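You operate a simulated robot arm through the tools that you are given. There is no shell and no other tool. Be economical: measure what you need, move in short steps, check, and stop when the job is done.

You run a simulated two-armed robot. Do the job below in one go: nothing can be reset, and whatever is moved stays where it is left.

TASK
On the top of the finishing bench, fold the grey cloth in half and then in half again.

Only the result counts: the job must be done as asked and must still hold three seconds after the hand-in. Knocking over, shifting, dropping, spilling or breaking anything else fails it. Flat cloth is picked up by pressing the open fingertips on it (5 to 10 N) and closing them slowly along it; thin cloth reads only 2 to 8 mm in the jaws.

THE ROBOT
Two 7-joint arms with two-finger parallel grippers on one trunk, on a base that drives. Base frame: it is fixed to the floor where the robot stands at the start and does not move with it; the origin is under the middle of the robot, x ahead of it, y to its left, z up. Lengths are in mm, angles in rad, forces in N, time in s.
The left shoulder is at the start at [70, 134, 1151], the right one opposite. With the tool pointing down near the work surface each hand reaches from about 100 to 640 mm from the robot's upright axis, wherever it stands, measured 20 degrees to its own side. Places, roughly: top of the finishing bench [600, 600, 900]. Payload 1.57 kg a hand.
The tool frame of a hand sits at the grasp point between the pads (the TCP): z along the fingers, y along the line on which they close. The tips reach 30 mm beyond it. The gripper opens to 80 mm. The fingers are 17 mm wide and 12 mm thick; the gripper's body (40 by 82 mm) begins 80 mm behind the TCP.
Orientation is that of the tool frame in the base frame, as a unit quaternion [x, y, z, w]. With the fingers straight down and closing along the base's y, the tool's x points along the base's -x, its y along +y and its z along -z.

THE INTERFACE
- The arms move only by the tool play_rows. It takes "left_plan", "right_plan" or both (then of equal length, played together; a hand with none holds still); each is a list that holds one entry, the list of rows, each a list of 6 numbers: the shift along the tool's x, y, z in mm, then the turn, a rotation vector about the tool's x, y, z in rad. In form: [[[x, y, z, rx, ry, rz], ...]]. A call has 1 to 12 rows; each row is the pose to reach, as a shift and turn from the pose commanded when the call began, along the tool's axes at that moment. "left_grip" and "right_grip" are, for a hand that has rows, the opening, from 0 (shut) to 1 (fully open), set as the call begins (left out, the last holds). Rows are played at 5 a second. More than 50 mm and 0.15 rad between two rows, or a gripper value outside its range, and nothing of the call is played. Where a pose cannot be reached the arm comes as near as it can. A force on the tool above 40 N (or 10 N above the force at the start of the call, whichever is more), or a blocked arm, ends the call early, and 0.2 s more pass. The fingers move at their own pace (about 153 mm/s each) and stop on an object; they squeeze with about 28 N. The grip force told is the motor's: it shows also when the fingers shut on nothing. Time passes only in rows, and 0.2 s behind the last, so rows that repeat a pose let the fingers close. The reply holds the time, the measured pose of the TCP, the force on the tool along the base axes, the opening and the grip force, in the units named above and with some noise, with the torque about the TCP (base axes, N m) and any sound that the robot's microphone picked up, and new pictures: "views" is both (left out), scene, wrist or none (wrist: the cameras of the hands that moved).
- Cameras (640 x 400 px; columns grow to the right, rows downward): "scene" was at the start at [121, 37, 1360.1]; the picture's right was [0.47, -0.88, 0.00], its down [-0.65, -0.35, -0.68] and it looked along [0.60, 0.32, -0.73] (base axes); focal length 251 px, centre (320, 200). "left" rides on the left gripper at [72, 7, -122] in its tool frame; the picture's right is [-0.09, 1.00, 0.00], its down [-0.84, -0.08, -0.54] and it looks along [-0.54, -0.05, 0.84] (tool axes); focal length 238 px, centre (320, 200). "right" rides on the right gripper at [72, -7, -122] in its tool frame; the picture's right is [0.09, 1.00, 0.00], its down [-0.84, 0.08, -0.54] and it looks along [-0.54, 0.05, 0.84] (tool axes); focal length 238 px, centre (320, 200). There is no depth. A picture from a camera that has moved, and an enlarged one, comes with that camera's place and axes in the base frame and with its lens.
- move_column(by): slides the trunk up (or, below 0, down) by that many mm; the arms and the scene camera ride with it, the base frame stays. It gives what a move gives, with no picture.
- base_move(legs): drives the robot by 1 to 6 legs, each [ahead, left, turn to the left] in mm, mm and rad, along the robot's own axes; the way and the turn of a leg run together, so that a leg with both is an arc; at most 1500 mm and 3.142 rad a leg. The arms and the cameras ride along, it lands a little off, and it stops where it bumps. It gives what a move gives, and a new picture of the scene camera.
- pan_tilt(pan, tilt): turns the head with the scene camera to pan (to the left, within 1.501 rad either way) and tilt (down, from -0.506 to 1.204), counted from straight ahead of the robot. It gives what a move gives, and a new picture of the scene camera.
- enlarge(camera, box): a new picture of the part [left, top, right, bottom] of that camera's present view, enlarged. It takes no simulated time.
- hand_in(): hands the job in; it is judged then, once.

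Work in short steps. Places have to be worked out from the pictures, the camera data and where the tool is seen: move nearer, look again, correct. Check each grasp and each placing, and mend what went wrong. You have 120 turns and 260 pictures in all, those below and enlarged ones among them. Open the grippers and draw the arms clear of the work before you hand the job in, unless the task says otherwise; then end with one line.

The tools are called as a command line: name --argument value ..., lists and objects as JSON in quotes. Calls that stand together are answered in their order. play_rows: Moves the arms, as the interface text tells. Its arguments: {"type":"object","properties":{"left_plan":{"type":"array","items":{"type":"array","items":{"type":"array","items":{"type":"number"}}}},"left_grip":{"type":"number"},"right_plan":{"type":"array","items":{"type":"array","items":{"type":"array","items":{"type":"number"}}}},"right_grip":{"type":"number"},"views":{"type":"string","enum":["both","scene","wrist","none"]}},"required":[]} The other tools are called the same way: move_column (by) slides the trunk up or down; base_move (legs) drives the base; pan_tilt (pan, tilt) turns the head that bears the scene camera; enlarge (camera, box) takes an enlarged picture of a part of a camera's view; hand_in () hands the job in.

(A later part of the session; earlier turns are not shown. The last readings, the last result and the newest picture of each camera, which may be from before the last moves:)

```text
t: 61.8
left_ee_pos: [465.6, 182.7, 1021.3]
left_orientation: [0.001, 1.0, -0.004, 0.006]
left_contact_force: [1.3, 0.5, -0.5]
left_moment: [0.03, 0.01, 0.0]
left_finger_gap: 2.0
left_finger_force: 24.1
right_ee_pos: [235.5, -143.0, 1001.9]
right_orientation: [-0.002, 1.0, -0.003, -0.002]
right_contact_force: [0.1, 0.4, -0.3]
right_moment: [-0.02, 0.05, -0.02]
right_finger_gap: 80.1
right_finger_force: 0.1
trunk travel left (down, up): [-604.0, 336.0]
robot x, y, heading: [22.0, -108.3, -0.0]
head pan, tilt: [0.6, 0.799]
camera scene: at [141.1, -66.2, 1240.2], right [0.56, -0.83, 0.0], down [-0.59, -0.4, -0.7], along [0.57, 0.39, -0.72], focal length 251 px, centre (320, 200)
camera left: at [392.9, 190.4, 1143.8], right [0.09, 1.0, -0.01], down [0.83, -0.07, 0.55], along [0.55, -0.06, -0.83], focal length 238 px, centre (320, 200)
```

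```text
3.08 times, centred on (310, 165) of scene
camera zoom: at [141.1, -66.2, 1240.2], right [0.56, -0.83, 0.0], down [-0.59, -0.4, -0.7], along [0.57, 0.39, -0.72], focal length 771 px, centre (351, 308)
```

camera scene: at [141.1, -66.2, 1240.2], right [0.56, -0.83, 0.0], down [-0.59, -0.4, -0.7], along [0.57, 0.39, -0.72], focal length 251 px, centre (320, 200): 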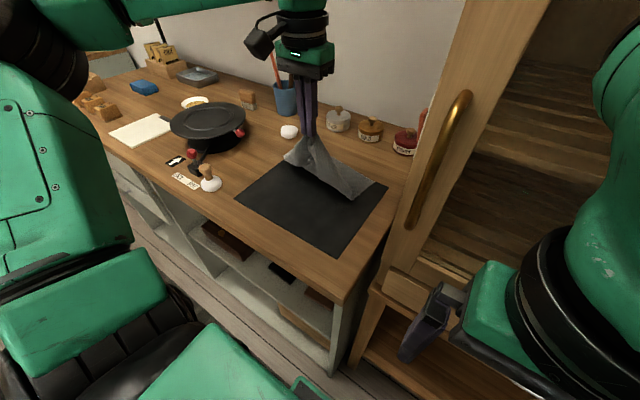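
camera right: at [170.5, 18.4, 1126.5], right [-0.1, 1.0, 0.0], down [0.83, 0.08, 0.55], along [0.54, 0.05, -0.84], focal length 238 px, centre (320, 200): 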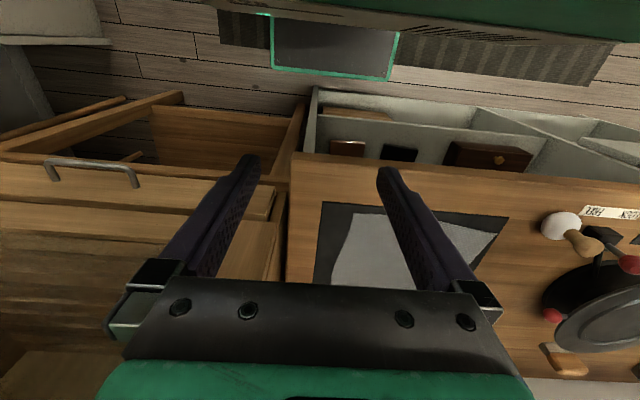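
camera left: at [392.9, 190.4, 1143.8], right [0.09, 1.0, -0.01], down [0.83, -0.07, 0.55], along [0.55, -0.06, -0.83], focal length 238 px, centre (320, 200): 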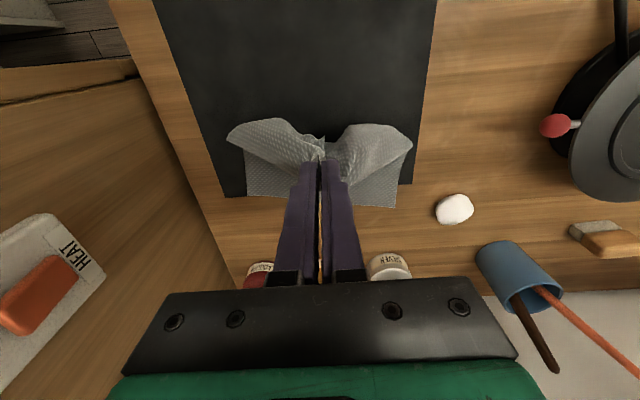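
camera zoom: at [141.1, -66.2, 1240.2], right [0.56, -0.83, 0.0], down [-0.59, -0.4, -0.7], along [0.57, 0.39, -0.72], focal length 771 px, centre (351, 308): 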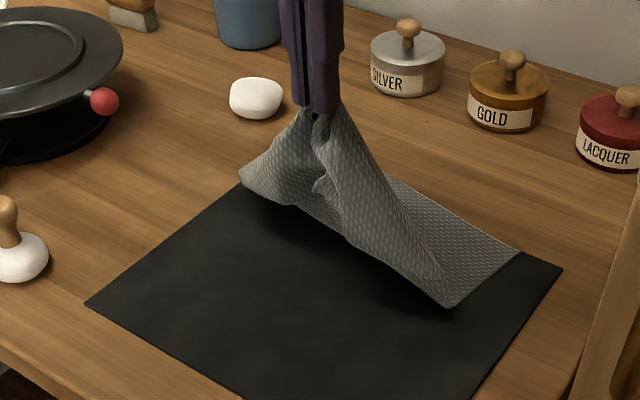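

The corners hang free now. Carry on forward and down onto the middle of A–B.

play_rows --left_plan '[[[-30, -5, 4, 0, 0, 0], [-60, -9, 16, 0, 0, 0], [-86, -12, 36, 0, 0, 0], [-103, -14, 62, 0, 0, 0], [-113, -15, 90, 0, 0, 0], [-115, -15, 112, 0, 0, 0], [-112, -15, 124, 0, 0, 0]]]' --views "both"

enlarge --camera "scene" --box '[220, 100, 400, 230]'

```text
t: 63.4
left_ee_pos: [577.5, 166.9, 901.8]
left_orientation: [0.001, 1.0, -0.004, 0.006]
left_contact_force: [0.2, 0.4, -0.1]
left_moment: [0.02, -0.02, 0.01]
left_finger_gap: 2.1
left_finger_force: 23.8
right_ee_pos: [234.4, -142.1, 1001.3]
right_orientation: [-0.003, 1.0, -0.003, -0.002]
right_contact_force: [0.0, 0.1, 0.4]
right_moment: [-0.02, -0.03, 0.02]
right_finger_gap: 79.9
right_finger_force: 0.1
trunk travel left (down, up): [-604.0, 336.0]
robot x, y, heading: [22.8, -110.7, 0.003]
head pan, tilt: [0.6, 0.799]
camera scene: at [139.3, -65.5, 1240.4], right [0.56, -0.83, 0.0], down [-0.59, -0.4, -0.7], along [0.58, 0.39, -0.72], focal length 251 px, centre (320, 200)
camera left: at [504.7, 174.9, 1022.1], right [0.09, 1.0, -0.01], down [0.83, -0.07, 0.55], along [0.55, -0.06, -0.83], focal length 238 px, centre (320, 200)
```

scene: 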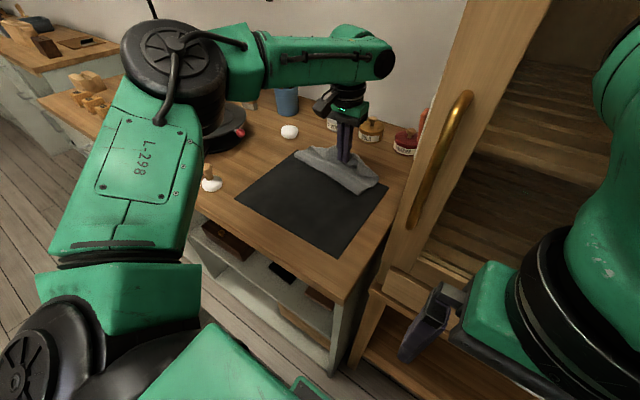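
left: 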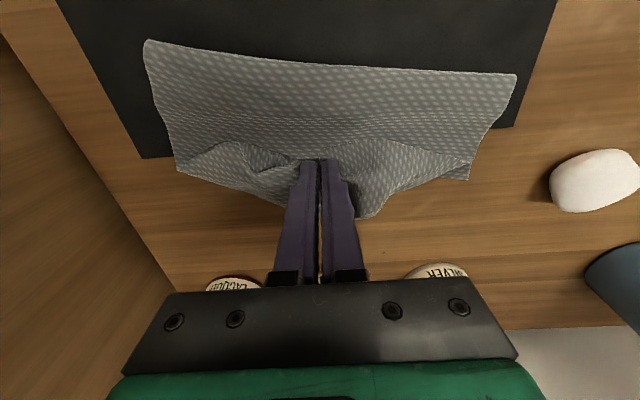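

```text
3.08 times, centred on (310, 165) of scene
camera zoom: at [139.3, -65.5, 1240.4], right [0.56, -0.83, 0.0], down [-0.59, -0.4, -0.7], along [0.58, 0.39, -0.72], focal length 771 px, centre (351, 308)
```

zoom: 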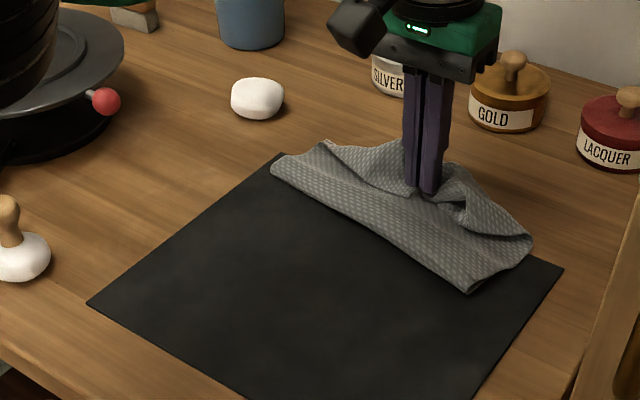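

This cloth is limp, so high lifts drag the crease forward; the fold must be done low. I'll release, spread the corners back out to flat, then refold with low moves.

play_rows --left_plan '[[[0, 0, 0, 0, 0, 0], [0, 0, -20, 0, 0, 0], [20, 0, -60, 0, 0, 0], [50, 20, -90, 0, 0, 0], [80, 60, -100, 0, 0, 0], [100, 100, -100, 0, 0, 0], [110, 130, -100, 0, 0, 0]]]' --left_grip 0.3 --views "none"

enlarge --camera "left" --box '[80, 60, 330, 230]'

enlarge --camera "scene" --box '[270, 130, 410, 220]'

```text
refused: row 5 steps farther than a row can; nothing moved
```

```text
2.35 times, centred on (205, 145) of left
camera zoom: at [504.7, 174.9, 1022.1], right [0.09, 1.0, -0.01], down [0.83, -0.07, 0.55], along [0.55, -0.06, -0.83], focal length 561 px, centre (591, 329)
```

zoom: 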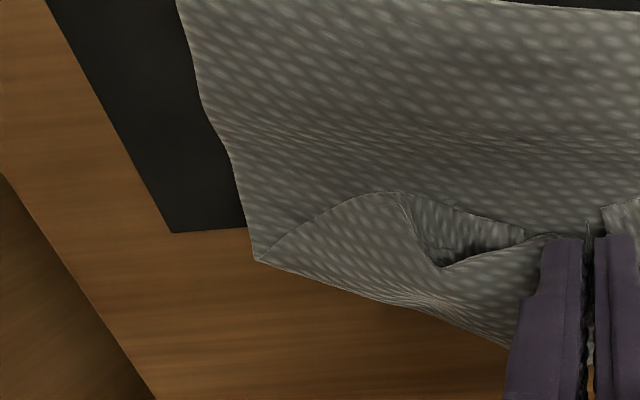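

```text
4.44 times, centred on (340, 175) of scene
camera zoom: at [139.3, -65.5, 1240.4], right [0.56, -0.83, 0.0], down [-0.59, -0.4, -0.7], along [0.58, 0.39, -0.72], focal length 1114 px, centre (231, 311)
```

zoom: 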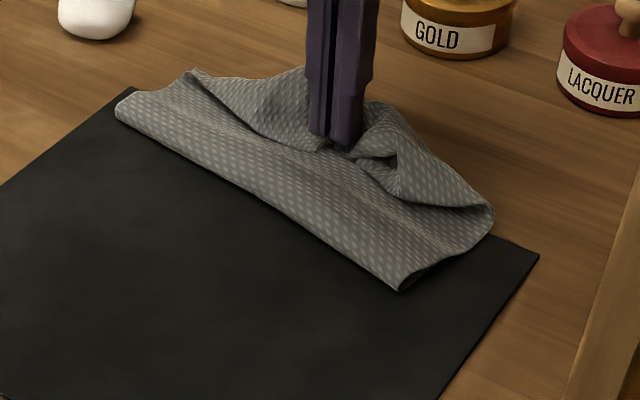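

play_rows --left_plan '[[[0, 0, 0, 0, 0, 0], [0, 0, -20, 0, 0, 0], [20, 0, -60, 0, 0, 0], [45, 20, -90, 0, 0, 0], [70, 60, -100, 0, 0, 0], [90, 100, -100, 0, 0, 0], [100, 135, -100, 0, 0, 0]]]' --left_grip 0.3 --views "none"

enlarge --camera "left" --box '[60, 60, 340, 250]'

enlarge --camera "scene" --box '[270, 130, 410, 220]'

```text
t: 65.0
left_ee_pos: [476.5, 303.4, 998.1]
left_orientation: [0.0, 1.0, -0.004, 0.007]
left_contact_force: [0.2, 0.2, 0.0]
left_moment: [-0.01, 0.01, -0.02]
left_finger_gap: 24.2
left_finger_force: 0.0
right_ee_pos: [234.0, -142.2, 1000.7]
right_orientation: [-0.002, 1.0, -0.002, -0.001]
right_contact_force: [0.2, 0.4, -0.7]
right_moment: [0.02, -0.02, -0.02]
right_finger_gap: 79.9
right_finger_force: 0.1
trunk travel left (down, up): [-604.0, 336.0]
robot x, y, heading: [21.0, -109.9, -0.002]
head pan, tilt: [0.6, 0.799]
```

```text
2.11 times, centred on (200, 155) of left
camera zoom: at [403.6, 312.1, 1119.3], right [0.09, 1.0, -0.01], down [0.83, -0.07, 0.55], along [0.55, -0.06, -0.83], focal length 502 px, centre (573, 295)
```

zoom: 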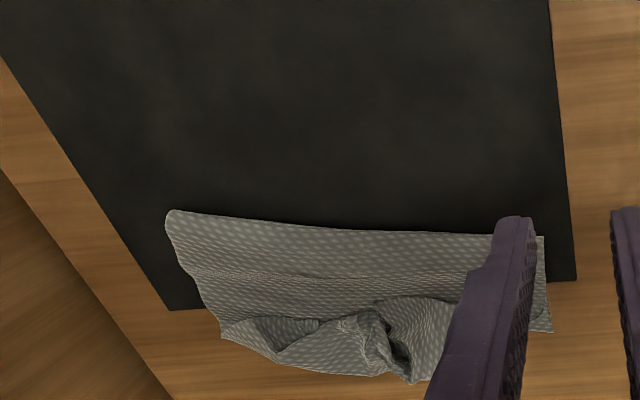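

```text
4.44 times, centred on (340, 175) of scene
camera zoom: at [139.3, -64.7, 1240.3], right [0.56, -0.83, 0.0], down [-0.59, -0.41, -0.7], along [0.58, 0.39, -0.72], focal length 1114 px, centre (231, 311)
```

zoom: 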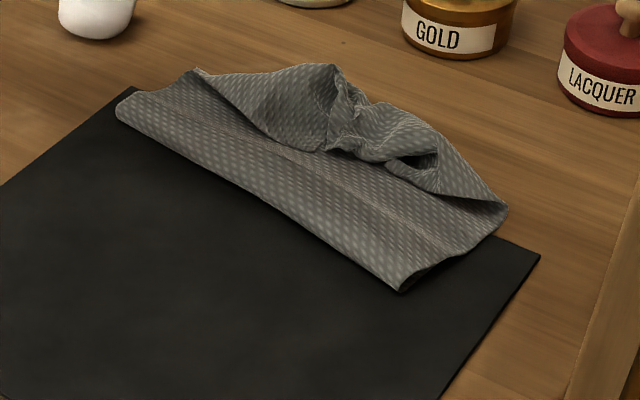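

D–C seems bunched around the middle pinch point at (577,167). I'll re-grab that bunch, lift high so the corners hang, carry it back near the bench front, and lower while backing off (+x), so that the hanging corners land pointing toward me and become visible.

play_rows --left_plan '[[[-22, -32, 5, 0, 0, 0], [-45, -64, 12, 0, 0, 0], [-68, -96, 25, 0, 0, 0], [-90, -125, 45, 0, 0, 0], [-99, -136, 72, 0, 0, 0]]]' --left_grip 0.5 --views "wrist"

```text
t: 66.2
left_ee_pos: [575.3, 165.3, 928.7]
left_orientation: [0.0, 1.0, -0.005, 0.007]
left_contact_force: [0.4, 0.2, -0.1]
left_moment: [0.03, -0.01, 0.0]
left_finger_gap: 40.1
left_finger_force: 0.1
right_ee_pos: [234.4, -141.3, 1001.1]
right_orientation: [-0.003, 1.0, -0.003, -0.002]
right_contact_force: [0.5, 0.0, 0.2]
right_moment: [-0.01, 0.03, -0.02]
right_finger_gap: 79.8
right_finger_force: 0.1
trunk travel left (down, up): [-604.0, 336.0]
robot x, y, heading: [18.6, -107.3, 0.003]
head pan, tilt: [0.6, 0.799]
camera left: at [502.8, 173.3, 1049.3], right [0.09, 1.0, -0.01], down [0.83, -0.07, 0.55], along [0.55, -0.06, -0.83], focal length 238 px, centre (320, 200)
```

left: 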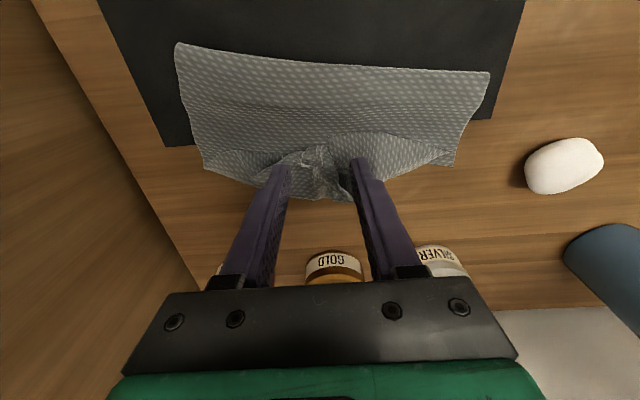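

The bunch is between the fingers. Descend and close on it.

play_rows --left_plan '[[[-3, 0, 15, 0, 0, 0], [-5, 0, 27, 0, 0, 0], [-5, 0, 33, 0, 0, 0]]]' --left_grip 0.45 --views "none"

play_rows --left_plan '[[[0, 0, 0, 0, 0, 0]]]' --left_grip 0.2 --views "none"

play_rows --left_plan '[[[0, 0, 0, 0, 0, 0], [0, 0, 0, 0, 0, 0], [0, 0, 0, 0, 0, 0], [0, 0, -30, 0, 0, 0], [0, 0, -60, 0, 0, 0], [0, 0, -90, 0, 0, 0], [0, 0, -120, 0, 0, 0]]]' --left_grip 0.0 --views "both"

enlarge --camera "scene" --box '[250, 80, 420, 220]'

```text
t: 67.0
left_ee_pos: [581.8, 166.4, 897.3]
left_orientation: [0.001, 1.0, -0.003, 0.007]
left_contact_force: [0.0, 0.7, -0.7]
left_moment: [0.01, -0.01, -0.01]
left_finger_gap: 36.0
left_finger_force: 0.0
right_ee_pos: [234.2, -142.1, 1002.0]
right_orientation: [-0.003, 1.0, -0.002, -0.001]
right_contact_force: [-0.7, 0.8, 0.1]
right_moment: [-0.03, 0.01, 0.02]
right_finger_gap: 80.3
right_finger_force: 0.0
trunk travel left (down, up): [-604.0, 336.0]
robot x, y, heading: [21.2, -109.7, 0.0]
head pan, tilt: [0.6, 0.799]
```

```text
t: 67.4
left_ee_pos: [582.4, 166.1, 897.3]
left_orientation: [0.001, 1.0, -0.003, 0.007]
left_contact_force: [0.9, 0.3, 0.8]
left_moment: [-0.01, 0.01, -0.01]
left_finger_gap: 15.9
left_finger_force: 0.1
right_ee_pos: [234.2, -142.7, 1000.7]
right_orientation: [-0.002, 1.0, -0.003, -0.001]
right_contact_force: [0.2, 0.0, -0.2]
right_moment: [0.01, 0.0, 0.0]
right_finger_gap: 80.1
right_finger_force: 0.0
trunk travel left (down, up): [-604.0, 336.0]
robot x, y, heading: [18.0, -107.9, -0.001]
head pan, tilt: [0.6, 0.799]
```

```text
t: 69.0
left_ee_pos: [576.6, 167.5, 1015.1]
left_orientation: [0.0, 1.0, -0.005, 0.006]
left_contact_force: [0.1, -0.1, 0.5]
left_moment: [0.02, 0.01, -0.01]
left_finger_gap: 2.4
left_finger_force: 23.8
left hand out of reach, approached as far as the arm can: row 7
right_ee_pos: [233.4, -142.8, 1001.7]
right_orientation: [-0.003, 1.0, -0.003, -0.002]
right_contact_force: [0.7, 0.8, -0.2]
right_moment: [0.05, 0.02, 0.01]
right_finger_gap: 80.0
right_finger_force: 0.0
trunk travel left (down, up): [-604.0, 336.0]
robot x, y, heading: [23.1, -108.5, 0.002]
head pan, tilt: [0.6, 0.799]
camera scene: at [139.3, -65.7, 1240.3], right [0.56, -0.83, 0.0], down [-0.59, -0.4, -0.7], along [0.58, 0.39, -0.72], focal length 251 px, centre (320, 200)
camera left: at [503.6, 175.0, 1135.2], right [0.09, 1.0, -0.01], down [0.83, -0.07, 0.55], along [0.55, -0.06, -0.83], focal length 238 px, centre (320, 200)
```

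scene: 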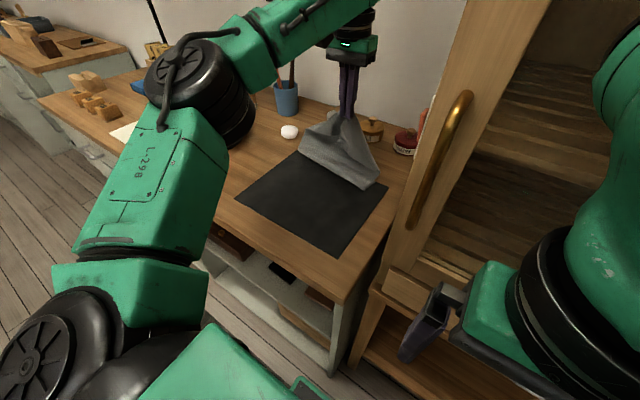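
left: 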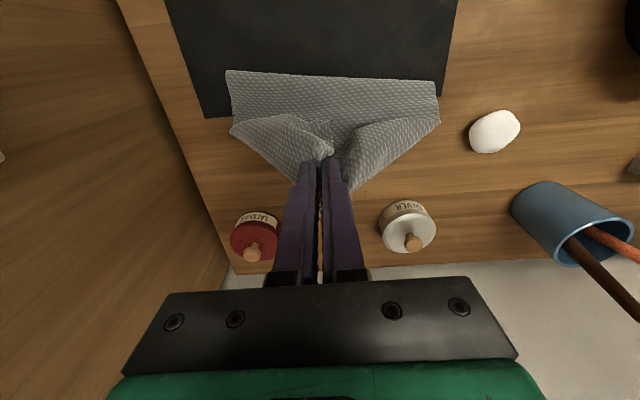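

```text
2.86 times, centred on (335, 150) of scene
camera zoom: at [139.3, -65.7, 1240.3], right [0.56, -0.83, 0.0], down [-0.59, -0.4, -0.7], along [0.58, 0.39, -0.72], focal length 716 px, centre (277, 343)
```

zoom: 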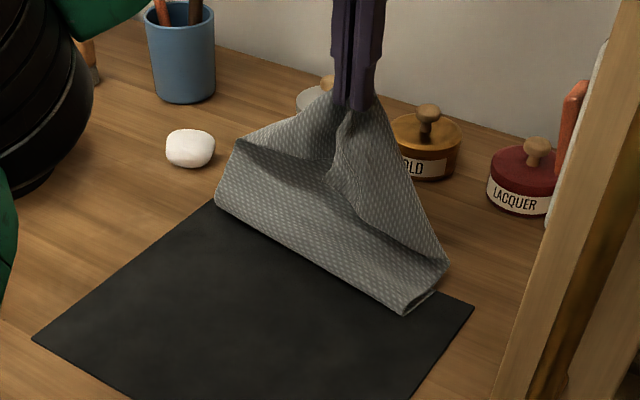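

Carry it back toward me high, then lower while backing off.

play_rows --left_plan '[[[37, 6, 3, 0, 0, 0], [82, 13, 5, 0, 0, 0], [127, 20, 7, 0, 0, 0], [172, 27, 10, 0, 0, 0], [217, 33, 12, 0, 0, 0], [257, 38, 15, 0, 0, 0]]]' --views "both"

enlarge --camera "scene" --box '[220, 80, 420, 260]'

```text
t: 70.4
left_ee_pos: [327.6, 206.1, 992.4]
left_orientation: [0.002, 1.0, -0.002, -0.004]
left_contact_force: [-1.6, 0.6, 5.2]
left_moment: [-0.02, -0.12, 0.02]
left_finger_gap: 2.4
left_finger_force: 24.1
left hand out of reach, approached as far as the arm can: row 6
right_ee_pos: [236.1, -143.3, 1000.9]
right_orientation: [-0.002, 1.0, -0.002, -0.002]
right_contact_force: [1.9, 0.5, -0.2]
right_moment: [0.02, 0.1, 0.01]
right_finger_gap: 80.2
right_finger_force: 0.1
trunk travel left (down, up): [-604.0, 336.0]
robot x, y, heading: [22.2, -110.5, -0.006]
head pan, tilt: [0.6, 0.799]
camera scene: at [141.7, -65.1, 1240.2], right [0.56, -0.83, 0.0], down [-0.59, -0.4, -0.7], along [0.57, 0.39, -0.72], focal length 251 px, centre (320, 200)
camera left: at [256.7, 212.4, 1114.8], right [0.1, 1.0, 0.0], down [0.84, -0.08, 0.54], along [0.53, -0.05, -0.84], focal length 238 px, centre (320, 200)
```

scene: 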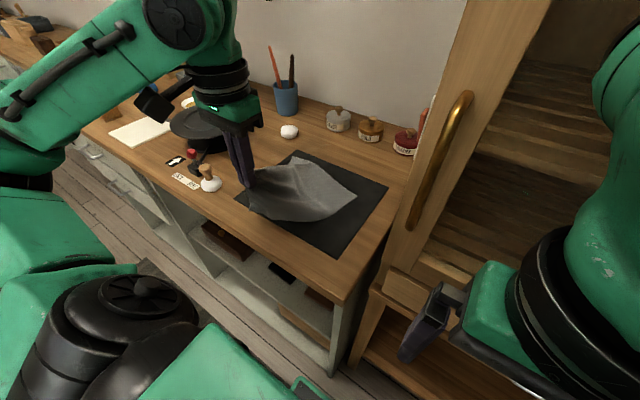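
left: 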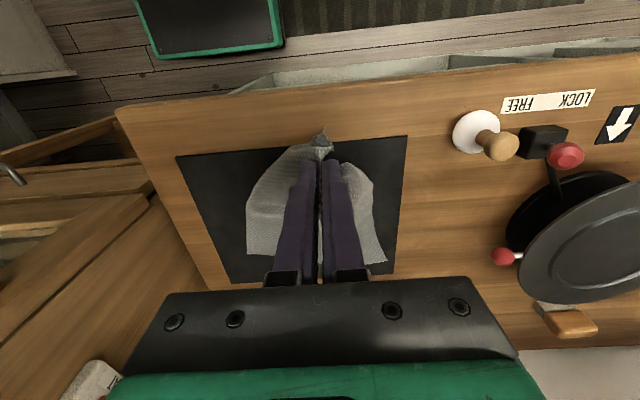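

```text
2.22 times, centred on (320, 170) of scene
camera zoom: at [141.7, -65.1, 1240.2], right [0.56, -0.83, 0.0], down [-0.59, -0.4, -0.7], along [0.57, 0.39, -0.72], focal length 557 px, centre (320, 267)
```

zoom: 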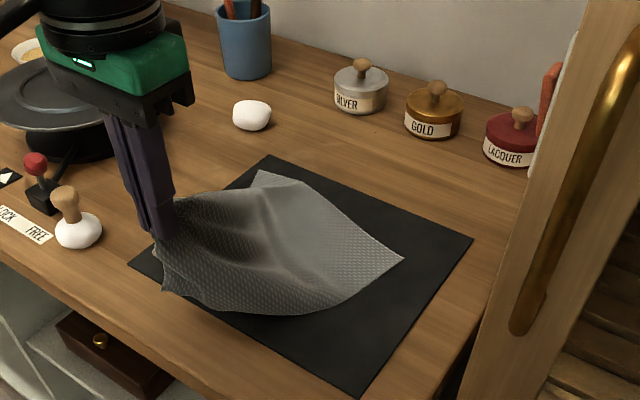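

AB slid nearer, and a corner hangs down below the pinch. Now lower while backing off (+x).

play_rows --left_plan '[[[-10, 0, 20, 0, 0, 0], [-22, 0, 42, 0, 0, 0], [-38, 0, 62, 0, 0, 0], [-55, 0, 80, 0, 0, 0], [-70, 0, 92, 0, 0, 0], [-78, 0, 94, 0, 0, 0]]]' --views "both"

enlarge --camera "scene" --box '[220, 120, 400, 260]'

```text
t: 71.8
left_ee_pos: [406.0, 203.2, 904.8]
left_orientation: [0.001, 1.0, -0.003, 0.007]
left_contact_force: [0.6, -0.5, -0.5]
left_moment: [-0.01, 0.01, -0.01]
left_finger_gap: 2.1
left_finger_force: 23.6
right_ee_pos: [234.5, -142.2, 1000.9]
right_orientation: [-0.003, 1.0, -0.002, -0.002]
right_contact_force: [0.8, -0.1, 0.2]
right_moment: [-0.05, 0.0, 0.01]
right_finger_gap: 79.9
right_finger_force: 0.1
trunk travel left (down, up): [-604.0, 336.0]
robot x, y, heading: [22.5, -106.7, -0.001]
head pan, tilt: [0.6, 0.799]
camera scene: at [139.6, -65.7, 1240.3], right [0.56, -0.83, 0.0], down [-0.59, -0.4, -0.7], along [0.58, 0.39, -0.72], focal length 251 px, centre (320, 200)
camera left: at [333.1, 211.7, 1025.2], right [0.09, 1.0, -0.01], down [0.83, -0.07, 0.55], along [0.55, -0.06, -0.83], focal length 238 px, centre (320, 200)
```

scene: 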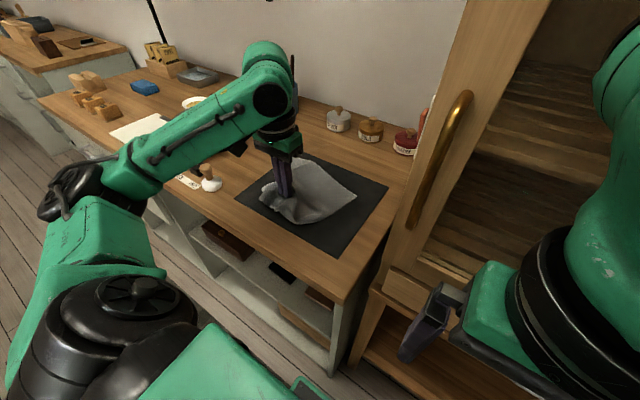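
left: 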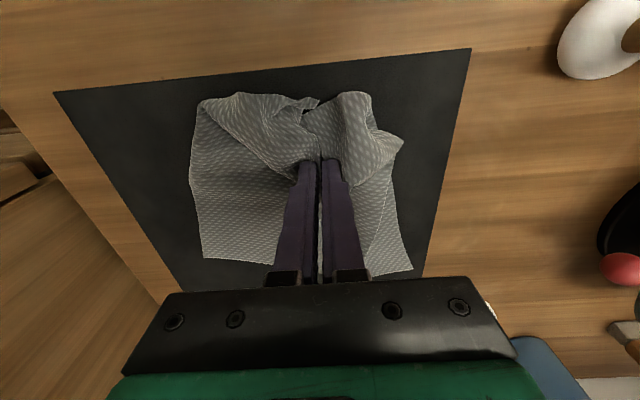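

```text
2.86 times, centred on (310, 190) of scene
camera zoom: at [139.6, -65.7, 1240.3], right [0.56, -0.83, 0.0], down [-0.59, -0.4, -0.7], along [0.58, 0.39, -0.72], focal length 716 px, centre (349, 229)
```

zoom: 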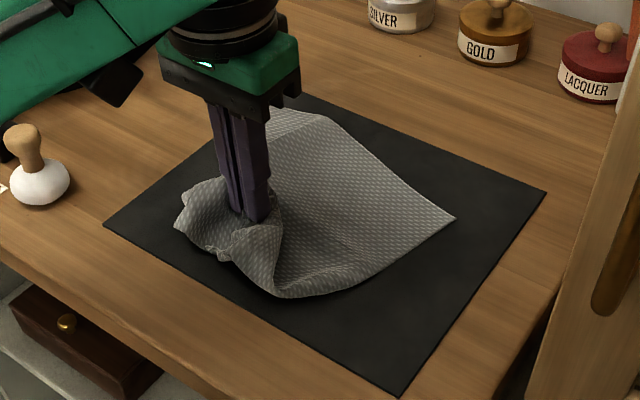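

Release and move aside to see where the corners lie.

play_rows --left_plan '[[[0, 0, 3, 0, 0, 0], [0, 0, 3, 0, 0, 0], [0, 0, -20, 0, 0, 0], [0, 0, -60, 0, 0, 0], [0, 30, -95, 0, 0, 0], [0, 70, -110, 0, 0, 0], [0, 110, -125, 0, 0, 0], [0, 150, -140, 0, 0, 0]]]' --left_grip 0.35 --views "none"

enlarge --camera "left" --box '[60, 40, 340, 230]'

enlarge --camera "scene" --box '[230, 130, 390, 250]'

```text
t: 73.6
left_ee_pos: [404.6, 356.2, 1042.4]
left_orientation: [0.001, 1.0, -0.005, 0.006]
left_contact_force: [0.5, 0.4, 0.8]
left_moment: [-0.02, -0.01, -0.03]
left_finger_gap: 28.3
left_finger_force: 0.1
right_ee_pos: [235.3, -141.1, 1001.1]
right_orientation: [-0.003, 1.0, -0.003, -0.002]
right_contact_force: [-0.6, 0.2, -0.4]
right_moment: [0.01, 0.01, -0.01]
right_finger_gap: 80.1
right_finger_force: 0.0
trunk travel left (down, up): [-604.0, 336.0]
robot x, y, heading: [21.9, -111.9, 0.001]
head pan, tilt: [0.6, 0.799]
```

```text
2.11 times, centred on (200, 135) of left
camera zoom: at [331.7, 363.6, 1163.9], right [0.09, 1.0, -0.01], down [0.83, -0.07, 0.55], along [0.55, -0.06, -0.83], focal length 502 px, centre (573, 337)
```

zoom: 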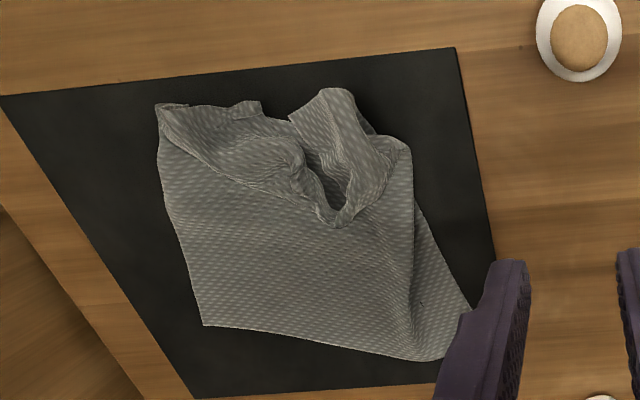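

```text
3.33 times, centred on (310, 190) of scene
camera zoom: at [140.5, -64.5, 1240.1], right [0.56, -0.83, 0.0], down [-0.59, -0.41, -0.7], along [0.57, 0.39, -0.72], focal length 836 px, centre (353, 233)
```

zoom: 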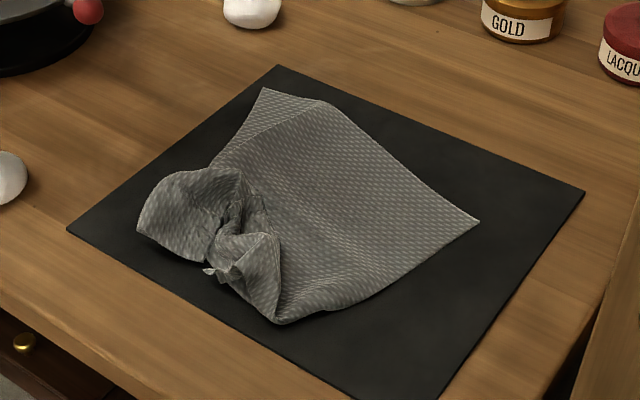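

enlarge --camera "left" --box '[120, 70, 270, 160]'

enlarge --camera "scene" --box '[260, 170, 330, 235]'

```text
4.27 times, centred on (195, 115) of left
camera zoom: at [331.7, 363.6, 1163.9], right [0.09, 1.0, -0.01], down [0.83, -0.07, 0.55], along [0.55, -0.06, -0.83], focal length 1017 px, centre (853, 563)
```

zoom: 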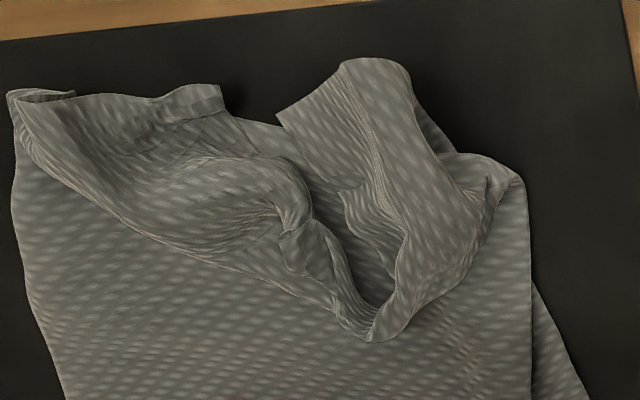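

```text
6.15 times, centred on (295, 202) of scene
camera zoom: at [140.5, -64.5, 1240.1], right [0.56, -0.83, 0.0], down [-0.59, -0.41, -0.7], along [0.57, 0.39, -0.72], focal length 1543 px, centre (474, 185)
```

zoom: 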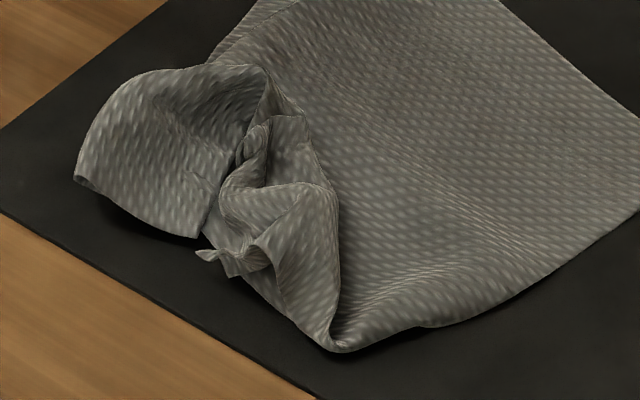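

Both corners are now free on top: D's tip ≈(368,199), C's tip ≈(361,186); A≈(525,282), B≈(492,79). The sheet is now within easy reach. I'll pinch D just inside its tip and carry it low to A, then C low to B.

play_rows --left_plan '[[[10, -45, 5, 0, 0, 0], [20, -90, 20, 0, 0, 0], [30, -125, 50, 0, 0, 0], [34, -146, 85, 0, 0, 0], [34, -146, 112, 0, 0, 0]]]' --left_grip 0.16 --views "wrist"

enlarge --camera "left" --box '[240, 90, 400, 190]'

```text
t: 74.8
left_ee_pos: [370.7, 208.3, 933.9]
left_orientation: [-0.001, 1.0, -0.003, 0.007]
left_contact_force: [0.3, 0.4, -0.5]
left_moment: [-0.03, 0.02, 0.0]
left_finger_gap: 12.7
left_finger_force: 0.0
left hand out of reach, approached as far as the arm can: row 1
right_ee_pos: [234.0, -141.8, 1001.7]
right_orientation: [-0.002, 1.0, -0.003, -0.002]
right_contact_force: [-0.5, 0.0, 0.2]
right_moment: [0.06, 0.01, 0.01]
right_finger_gap: 80.2
right_finger_force: 0.0
trunk travel left (down, up): [-604.0, 336.0]
robot x, y, heading: [25.1, -110.2, 0.006]
head pan, tilt: [0.6, 0.799]
camera left: at [298.4, 215.6, 1053.2], right [0.09, 1.0, -0.01], down [0.83, -0.07, 0.55], along [0.55, -0.06, -0.83], focal length 238 px, centre (320, 200)
```

left: 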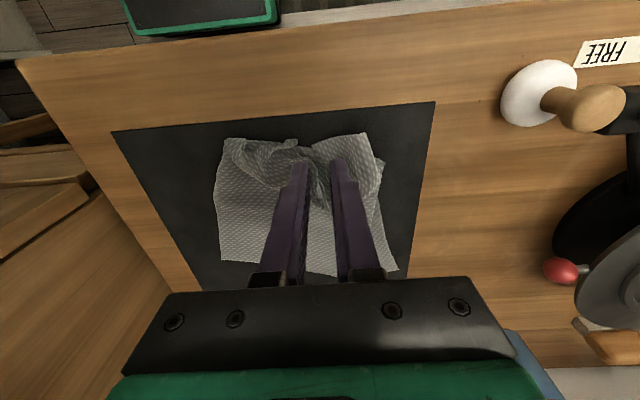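

```text
4.00 times, centred on (320, 140) of left
camera zoom: at [298.4, 215.6, 1053.2], right [0.09, 1.0, -0.01], down [0.83, -0.07, 0.55], along [0.55, -0.06, -0.83], focal length 953 px, centre (320, 440)
```

zoom: 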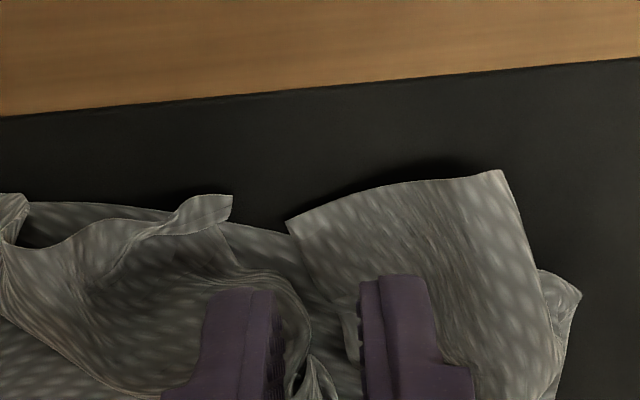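

D's sharp tip is at (368,200). Shift 6 mm further inside and descend.

play_rows --left_plan '[[[-3, 4, 15, 0, 0, 0], [-6, 7, 28, 0, 0, 0], [-6, 7, 36, 0, 0, 0], [-6, 7, 39, 0, 0, 0]]]' --left_grip 0.2 --views "none"

play_rows --left_plan '[[[0, 0, 0.5, 0, 0, 0]]]' --left_grip 0.1 --views "none"

play_rows --left_plan '[[[0, 0, 0, 0, 0, 0], [0, 0, 0, 0, 0, 0], [0, 0, 0, 0, 0, 0], [0, 0, -15, 0, 0, 0], [0, 0, -30, 0, 0, 0]]]' --left_grip 0.0 --views "both"

enlarge --camera "scene" --box '[240, 150, 360, 240]'

```text
t: 75.8
left_ee_pos: [378.1, 213.3, 895.8]
left_orientation: [0.0, 1.0, -0.003, 0.008]
left_contact_force: [0.9, 0.5, 8.0]
left_moment: [0.05, -0.1, 0.02]
left_finger_gap: 15.9
left_finger_force: 0.0
right_ee_pos: [233.7, -144.1, 1001.9]
right_orientation: [-0.003, 1.0, -0.003, 0.0]
right_contact_force: [0.0, 0.5, 0.2]
right_moment: [-0.01, 0.04, -0.02]
right_finger_gap: 80.2
right_finger_force: 0.1
trunk travel left (down, up): [-604.0, 336.0]
robot x, y, heading: [21.8, -109.0, 0.003]
head pan, tilt: [0.6, 0.799]
```

```text
t: 76.2
left_ee_pos: [379.0, 215.0, 894.4]
left_orientation: [0.0, 1.0, -0.003, 0.01]
left_contact_force: [1.9, 1.2, 13.9]
left_moment: [0.01, -0.14, 0.03]
left_finger_gap: 7.2
left_finger_force: 0.1
right_ee_pos: [233.3, -143.9, 1002.2]
right_orientation: [-0.003, 1.0, -0.002, 0.0]
right_contact_force: [0.1, 0.9, -0.1]
right_moment: [0.01, -0.01, 0.0]
right_finger_gap: 80.2
right_finger_force: 0.1
trunk travel left (down, up): [-604.0, 336.0]
robot x, y, heading: [22.6, -107.0, 0.001]
head pan, tilt: [0.6, 0.799]
```

```text
t: 77.4
left_ee_pos: [377.8, 215.9, 923.5]
left_orientation: [0.0, 1.0, -0.004, 0.006]
left_contact_force: [0.2, -0.6, -0.6]
left_moment: [0.0, 0.0, 0.02]
left_finger_gap: 0.0
left_finger_force: 21.0
right_ee_pos: [233.7, -142.5, 1002.0]
right_orientation: [-0.002, 1.0, -0.003, -0.001]
right_contact_force: [-0.1, 0.2, -0.5]
right_moment: [-0.02, 0.01, -0.01]
right_finger_gap: 80.2
right_finger_force: 0.0
trunk travel left (down, up): [-604.0, 336.0]
robot x, y, heading: [23.4, -113.7, -0.002]
head pan, tilt: [0.6, 0.799]
camera scene: at [139.0, -66.2, 1240.3], right [0.56, -0.83, 0.0], down [-0.59, -0.4, -0.7], along [0.58, 0.39, -0.72], focal length 251 px, centre (320, 200)
camera left: at [304.0, 222.4, 1043.3], right [0.09, 1.0, -0.01], down [0.83, -0.07, 0.55], along [0.55, -0.06, -0.83], focal length 238 px, centre (320, 200)
```

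scene: 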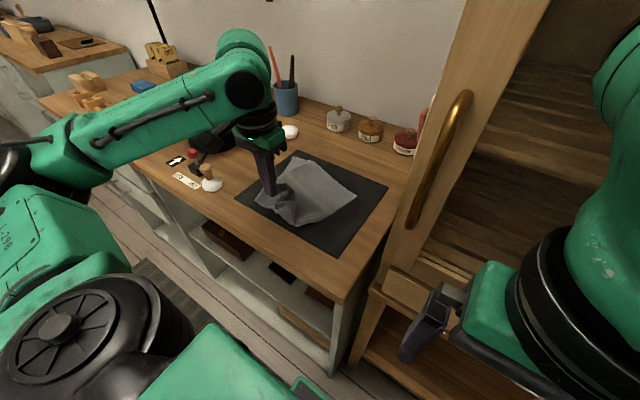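
left: 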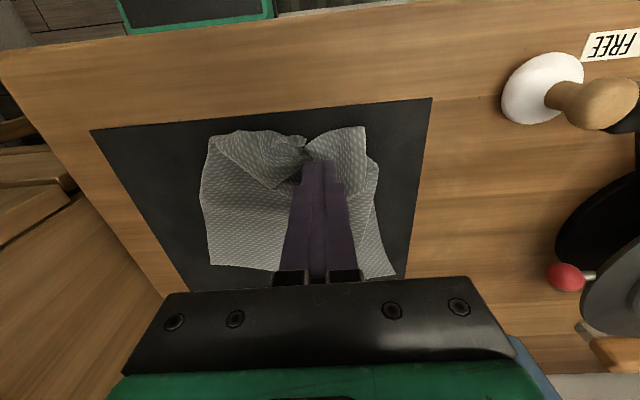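

```text
4.44 times, centred on (300, 195) of scene
camera zoom: at [139.0, -66.2, 1240.3], right [0.56, -0.83, 0.0], down [-0.59, -0.4, -0.7], along [0.58, 0.39, -0.72], focal length 1114 px, centre (409, 222)
```

zoom: 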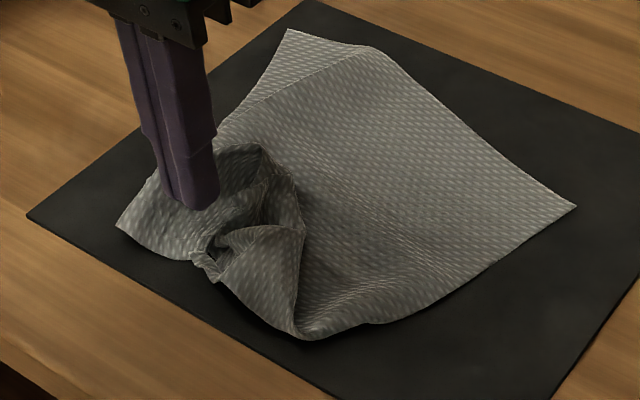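

Missed (gap 0). Enlarge to see the flap before retrying.

enlarge --camera "left" --box '[250, 100, 410, 200]'

```text
4.00 times, centred on (330, 150) of left
camera zoom: at [304.0, 222.4, 1043.3], right [0.09, 1.0, -0.01], down [0.83, -0.07, 0.55], along [0.55, -0.06, -0.83], focal length 953 px, centre (280, 400)
```

zoom: 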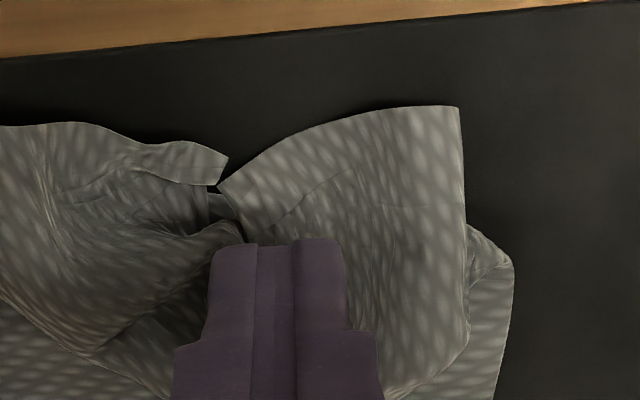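

The tips I saw may be just the mid-edge bunch; the outer sharp corner of this flap, at ≈(360,249), is the better candidate for D. Pinch just inside it.

play_rows --left_plan '[[[4, 9, -10, 0, 0, 0], [8, 18, -5, 0, 0, 0], [8, 19, 15, 0, 0, 0], [8, 19, 24, 0, 0, 0], [8, 19, 28, 0, 0, 0]]]' --left_grip 0.25 --views "wrist"

```text
t: 78.6
left_ee_pos: [371.4, 232.4, 895.4]
left_orientation: [0.001, 1.0, -0.003, 0.007]
left_contact_force: [0.1, -0.5, 1.5]
left_moment: [0.01, -0.03, 0.01]
left_finger_gap: 20.2
left_finger_force: 0.1
right_ee_pos: [234.1, -142.7, 1002.4]
right_orientation: [-0.003, 1.0, -0.003, -0.002]
right_contact_force: [-1.0, 0.3, -0.3]
right_moment: [-0.01, -0.02, 0.0]
right_finger_gap: 80.2
right_finger_force: 0.1
trunk travel left (down, up): [-604.0, 336.0]
robot x, y, heading: [22.1, -111.2, 0.0]
head pan, tilt: [0.6, 0.799]
camera left: at [297.0, 241.1, 1015.7], right [0.09, 1.0, -0.01], down [0.83, -0.07, 0.55], along [0.55, -0.06, -0.83], focal length 238 px, centre (320, 200)
```

left: 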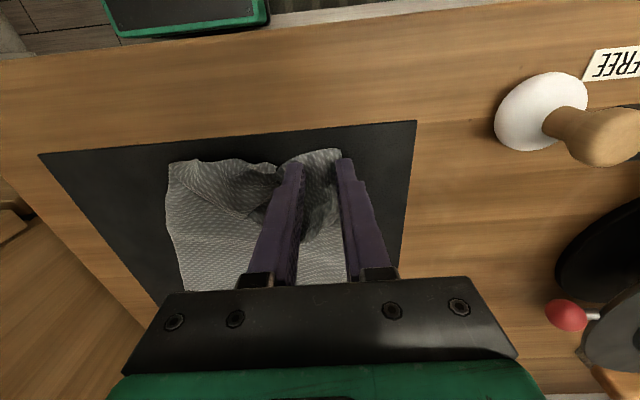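

Fingers straddle the flap. Close in steps and lift slightly.

play_rows --left_plan '[[[0, 0, 0.8, 0, 0, 0]]]' --left_grip 0.15 --views "none"

play_rows --left_plan '[[[0, 0, 0, 0, 0, 0]]]' --left_grip 0.07 --views "none"

play_rows --left_plan '[[[0, 0, 0, 0, 0, 0], [0, 0, 0, 0, 0, 0], [0, 0, 0, 0, 0, 0], [0, 0, -20, 0, 0, 0], [0, 0, -45, 0, 0, 0]]]' --left_grip 0.0 --views "wrist"

enlarge --camera "scene" --box '[240, 150, 360, 240]'

```text
t: 79.0
left_ee_pos: [369.0, 232.7, 895.8]
left_orientation: [0.001, 1.0, -0.004, 0.008]
left_contact_force: [0.4, 0.0, 5.7]
left_moment: [0.05, -0.01, -0.04]
left_finger_gap: 12.1
left_finger_force: 0.3
right_ee_pos: [233.7, -142.9, 1001.6]
right_orientation: [-0.003, 1.0, -0.002, -0.002]
right_contact_force: [-0.3, 0.1, -0.3]
right_moment: [-0.01, -0.02, 0.0]
right_finger_gap: 80.1
right_finger_force: 0.1
trunk travel left (down, up): [-604.0, 336.0]
robot x, y, heading: [21.5, -111.7, -0.001]
head pan, tilt: [0.6, 0.799]
```

```text
t: 79.4
left_ee_pos: [370.8, 232.8, 895.1]
left_orientation: [-0.001, 1.0, -0.003, 0.006]
left_contact_force: [0.8, 0.4, 9.0]
left_moment: [0.1, -0.01, 0.03]
left_finger_gap: 7.8
left_finger_force: 1.1
right_ee_pos: [234.4, -143.3, 1001.7]
right_orientation: [-0.002, 1.0, -0.003, -0.002]
right_contact_force: [1.0, 0.7, 0.6]
right_moment: [0.01, 0.0, 0.0]
right_finger_gap: 80.0
right_finger_force: 0.0
trunk travel left (down, up): [-604.0, 336.0]
robot x, y, heading: [23.5, -108.9, -0.002]
head pan, tilt: [0.6, 0.799]
```

```text
t: 80.6
left_ee_pos: [369.3, 233.4, 940.1]
left_orientation: [0.001, 1.0, -0.005, 0.006]
left_contact_force: [0.6, 0.5, 0.5]
left_moment: [0.01, 0.01, 0.01]
left_finger_gap: 1.9
left_finger_force: 23.6
right_ee_pos: [234.0, -143.4, 1001.0]
right_orientation: [-0.002, 1.0, -0.003, -0.002]
right_contact_force: [0.1, 0.0, 0.1]
right_moment: [0.0, 0.0, 0.0]
right_finger_gap: 80.1
right_finger_force: 0.1
trunk travel left (down, up): [-604.0, 336.0]
robot x, y, heading: [19.2, -111.3, 0.003]
head pan, tilt: [0.6, 0.799]
camera left: at [295.8, 241.1, 1059.5], right [0.09, 1.0, -0.01], down [0.83, -0.07, 0.55], along [0.55, -0.06, -0.83], focal length 238 px, centre (320, 200)
```

left: 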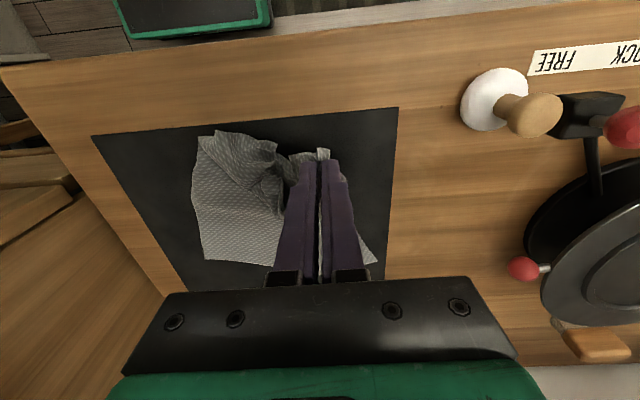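

```text
4.44 times, centred on (300, 195) of scene
camera zoom: at [139.0, -66.1, 1240.3], right [0.56, -0.83, 0.0], down [-0.59, -0.4, -0.7], along [0.58, 0.39, -0.72], focal length 1114 px, centre (409, 222)
```

zoom: 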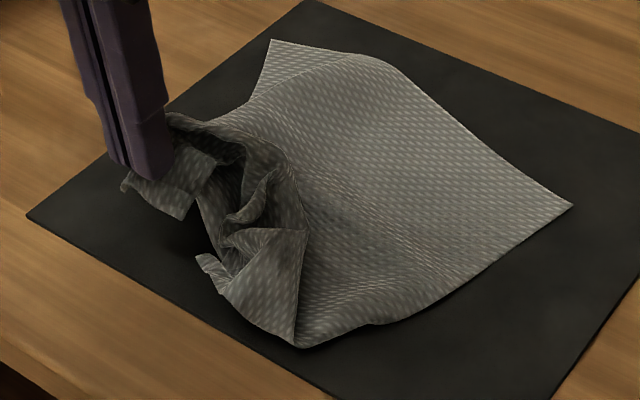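

A true corner hangs about 25 mm from the pinch. Lift higher to see how the edges run.

play_rows --left_plan '[[[-20, 10, -30, 0, 0, 0], [-40, 20, -60, 0, 0, 0], [-50, 30, -100, 0, 0, 0], [-50, 30, -140, 0, 0, 0]]]' --views "wrist"

enlarge --camera "scene" --box '[230, 110, 360, 240]'

```text
t: 81.6
left_ee_pos: [413.5, 262.4, 1082.9]
left_orientation: [0.0, 1.0, -0.002, 0.008]
left_contact_force: [-0.8, -0.5, 1.1]
left_moment: [0.06, -0.08, -0.02]
left_finger_gap: 1.9
left_finger_force: 23.2
left hand out of reach, approached as far as the arm can: row 1
right_ee_pos: [230.5, -144.4, 1002.2]
right_orientation: [-0.003, 1.0, -0.002, 0.001]
right_contact_force: [-1.0, -0.7, 0.5]
right_moment: [0.04, -0.05, -0.01]
right_finger_gap: 79.9
right_finger_force: 0.1
trunk travel left (down, up): [-604.0, 336.0]
robot x, y, heading: [22.0, -113.2, 0.003]
head pan, tilt: [0.6, 0.799]
camera left: at [338.5, 269.8, 1202.3], right [0.09, 1.0, 0.0], down [0.83, -0.08, 0.56], along [0.55, -0.05, -0.83], focal length 238 px, centre (320, 200)
```

left: 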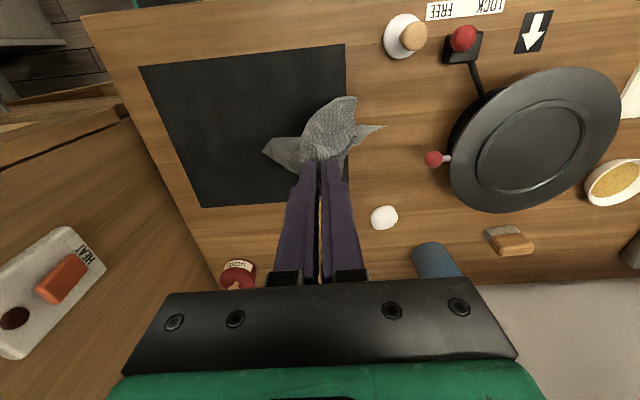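

```text
3.08 times, centred on (295, 175) of scene
camera zoom: at [133.8, -68.5, 1241.0], right [0.56, -0.83, 0.0], down [-0.59, -0.4, -0.7], along [0.58, 0.4, -0.71], focal length 771 px, centre (397, 277)
```

zoom: 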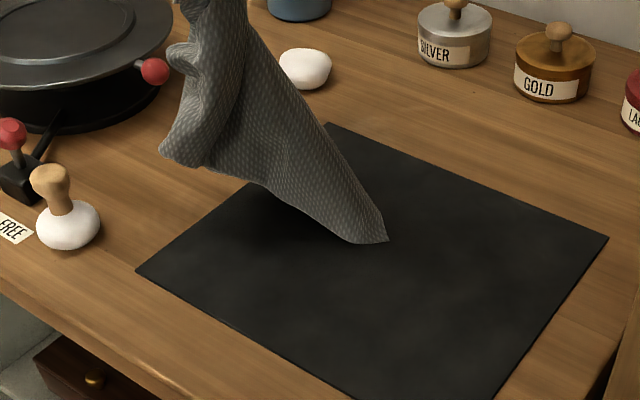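

Almost the whole cloth now hangs from near D, with the opposite corner B just touching at ≈(471,172) – a good reset. I'll raise it fully, move it so B comes down near (370,100), and then lay the diagonal out toward (590,285).

move_column --by 110

play_rows --left_plan '[[[8, -30, 0, 0, 0, 0], [16, -60, 0, 0, 0, 0], [24, -90, 0, 0, 0, 0], [32, -120, 0, 0, 0, 0], [38, -145, 0, 0, 0, 0]]]' --views "both"

```text
t: 83.1
left_ee_pos: [417.6, 264.2, 1188.9]
left_orientation: [0.001, 1.0, -0.003, 0.006]
left_contact_force: [0.2, 0.0, 0.4]
left_moment: [-0.03, -0.02, -0.03]
left_finger_gap: 2.0
left_finger_force: 23.6
right_ee_pos: [234.3, -143.0, 1111.3]
right_orientation: [-0.003, 1.0, -0.003, -0.002]
right_contact_force: [1.0, 0.2, 0.8]
right_moment: [0.02, 0.0, -0.01]
right_finger_gap: 80.0
right_finger_force: 0.0
trunk travel left (down, up): [-714.0, 226.0]
robot x, y, heading: [22.7, -112.0, -0.002]
head pan, tilt: [0.6, 0.799]
```

```text
t: 84.3
left_ee_pos: [379.5, 116.7, 1188.8]
left_orientation: [0.0, 1.0, -0.004, 0.006]
left_contact_force: [0.8, -0.2, -0.6]
left_moment: [-0.02, 0.0, 0.0]
left_finger_gap: 1.8
left_finger_force: 23.6
right_ee_pos: [234.0, -143.2, 1111.0]
right_orientation: [-0.003, 1.0, -0.003, -0.002]
right_contact_force: [-1.0, -0.5, 0.0]
right_moment: [0.03, -0.02, 0.03]
right_finger_gap: 80.0
right_finger_force: 0.0
trunk travel left (down, up): [-714.0, 226.0]
robot x, y, heading: [19.9, -110.5, -0.001]
head pan, tilt: [0.6, 0.799]
camera scene: at [139.6, -66.6, 1350.4], right [0.56, -0.83, 0.0], down [-0.59, -0.4, -0.7], along [0.58, 0.39, -0.72], focal length 251 px, centre (320, 200)
camera left: at [305.9, 125.6, 1309.8], right [0.09, 1.0, -0.01], down [0.83, -0.07, 0.55], along [0.55, -0.06, -0.83], focal length 238 px, centre (320, 200)
```

scene: 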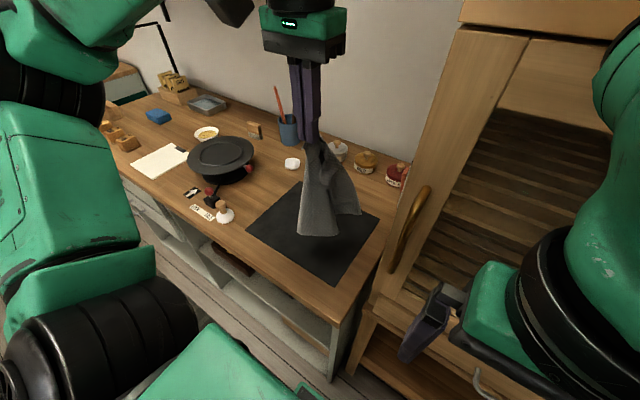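
left: 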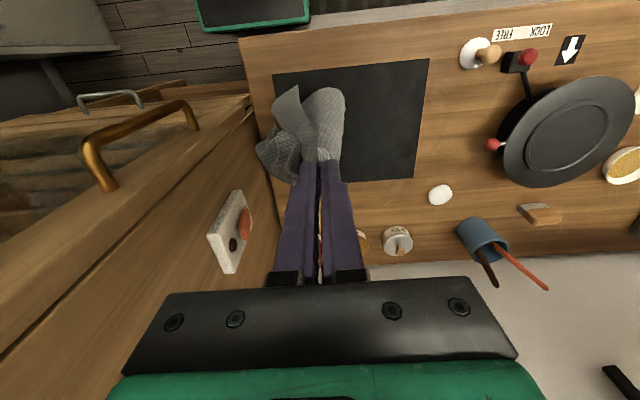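

enlarge --camera "scene" --box '[250, 120, 390, 250]'

```text
3.08 times, centred on (320, 185) of scene
camera zoom: at [139.6, -66.6, 1350.4], right [0.56, -0.83, 0.0], down [-0.59, -0.4, -0.7], along [0.58, 0.39, -0.72], focal length 771 px, centre (320, 246)
```

zoom: 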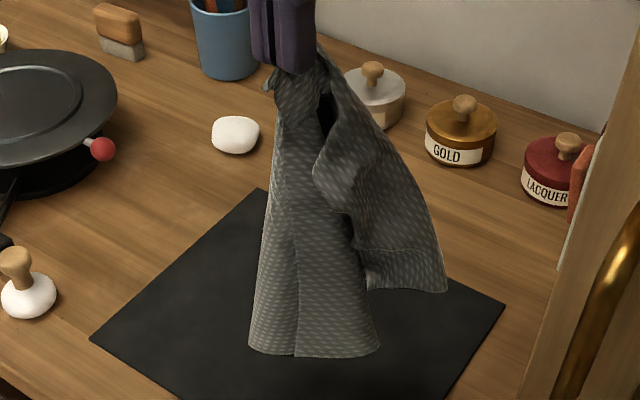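

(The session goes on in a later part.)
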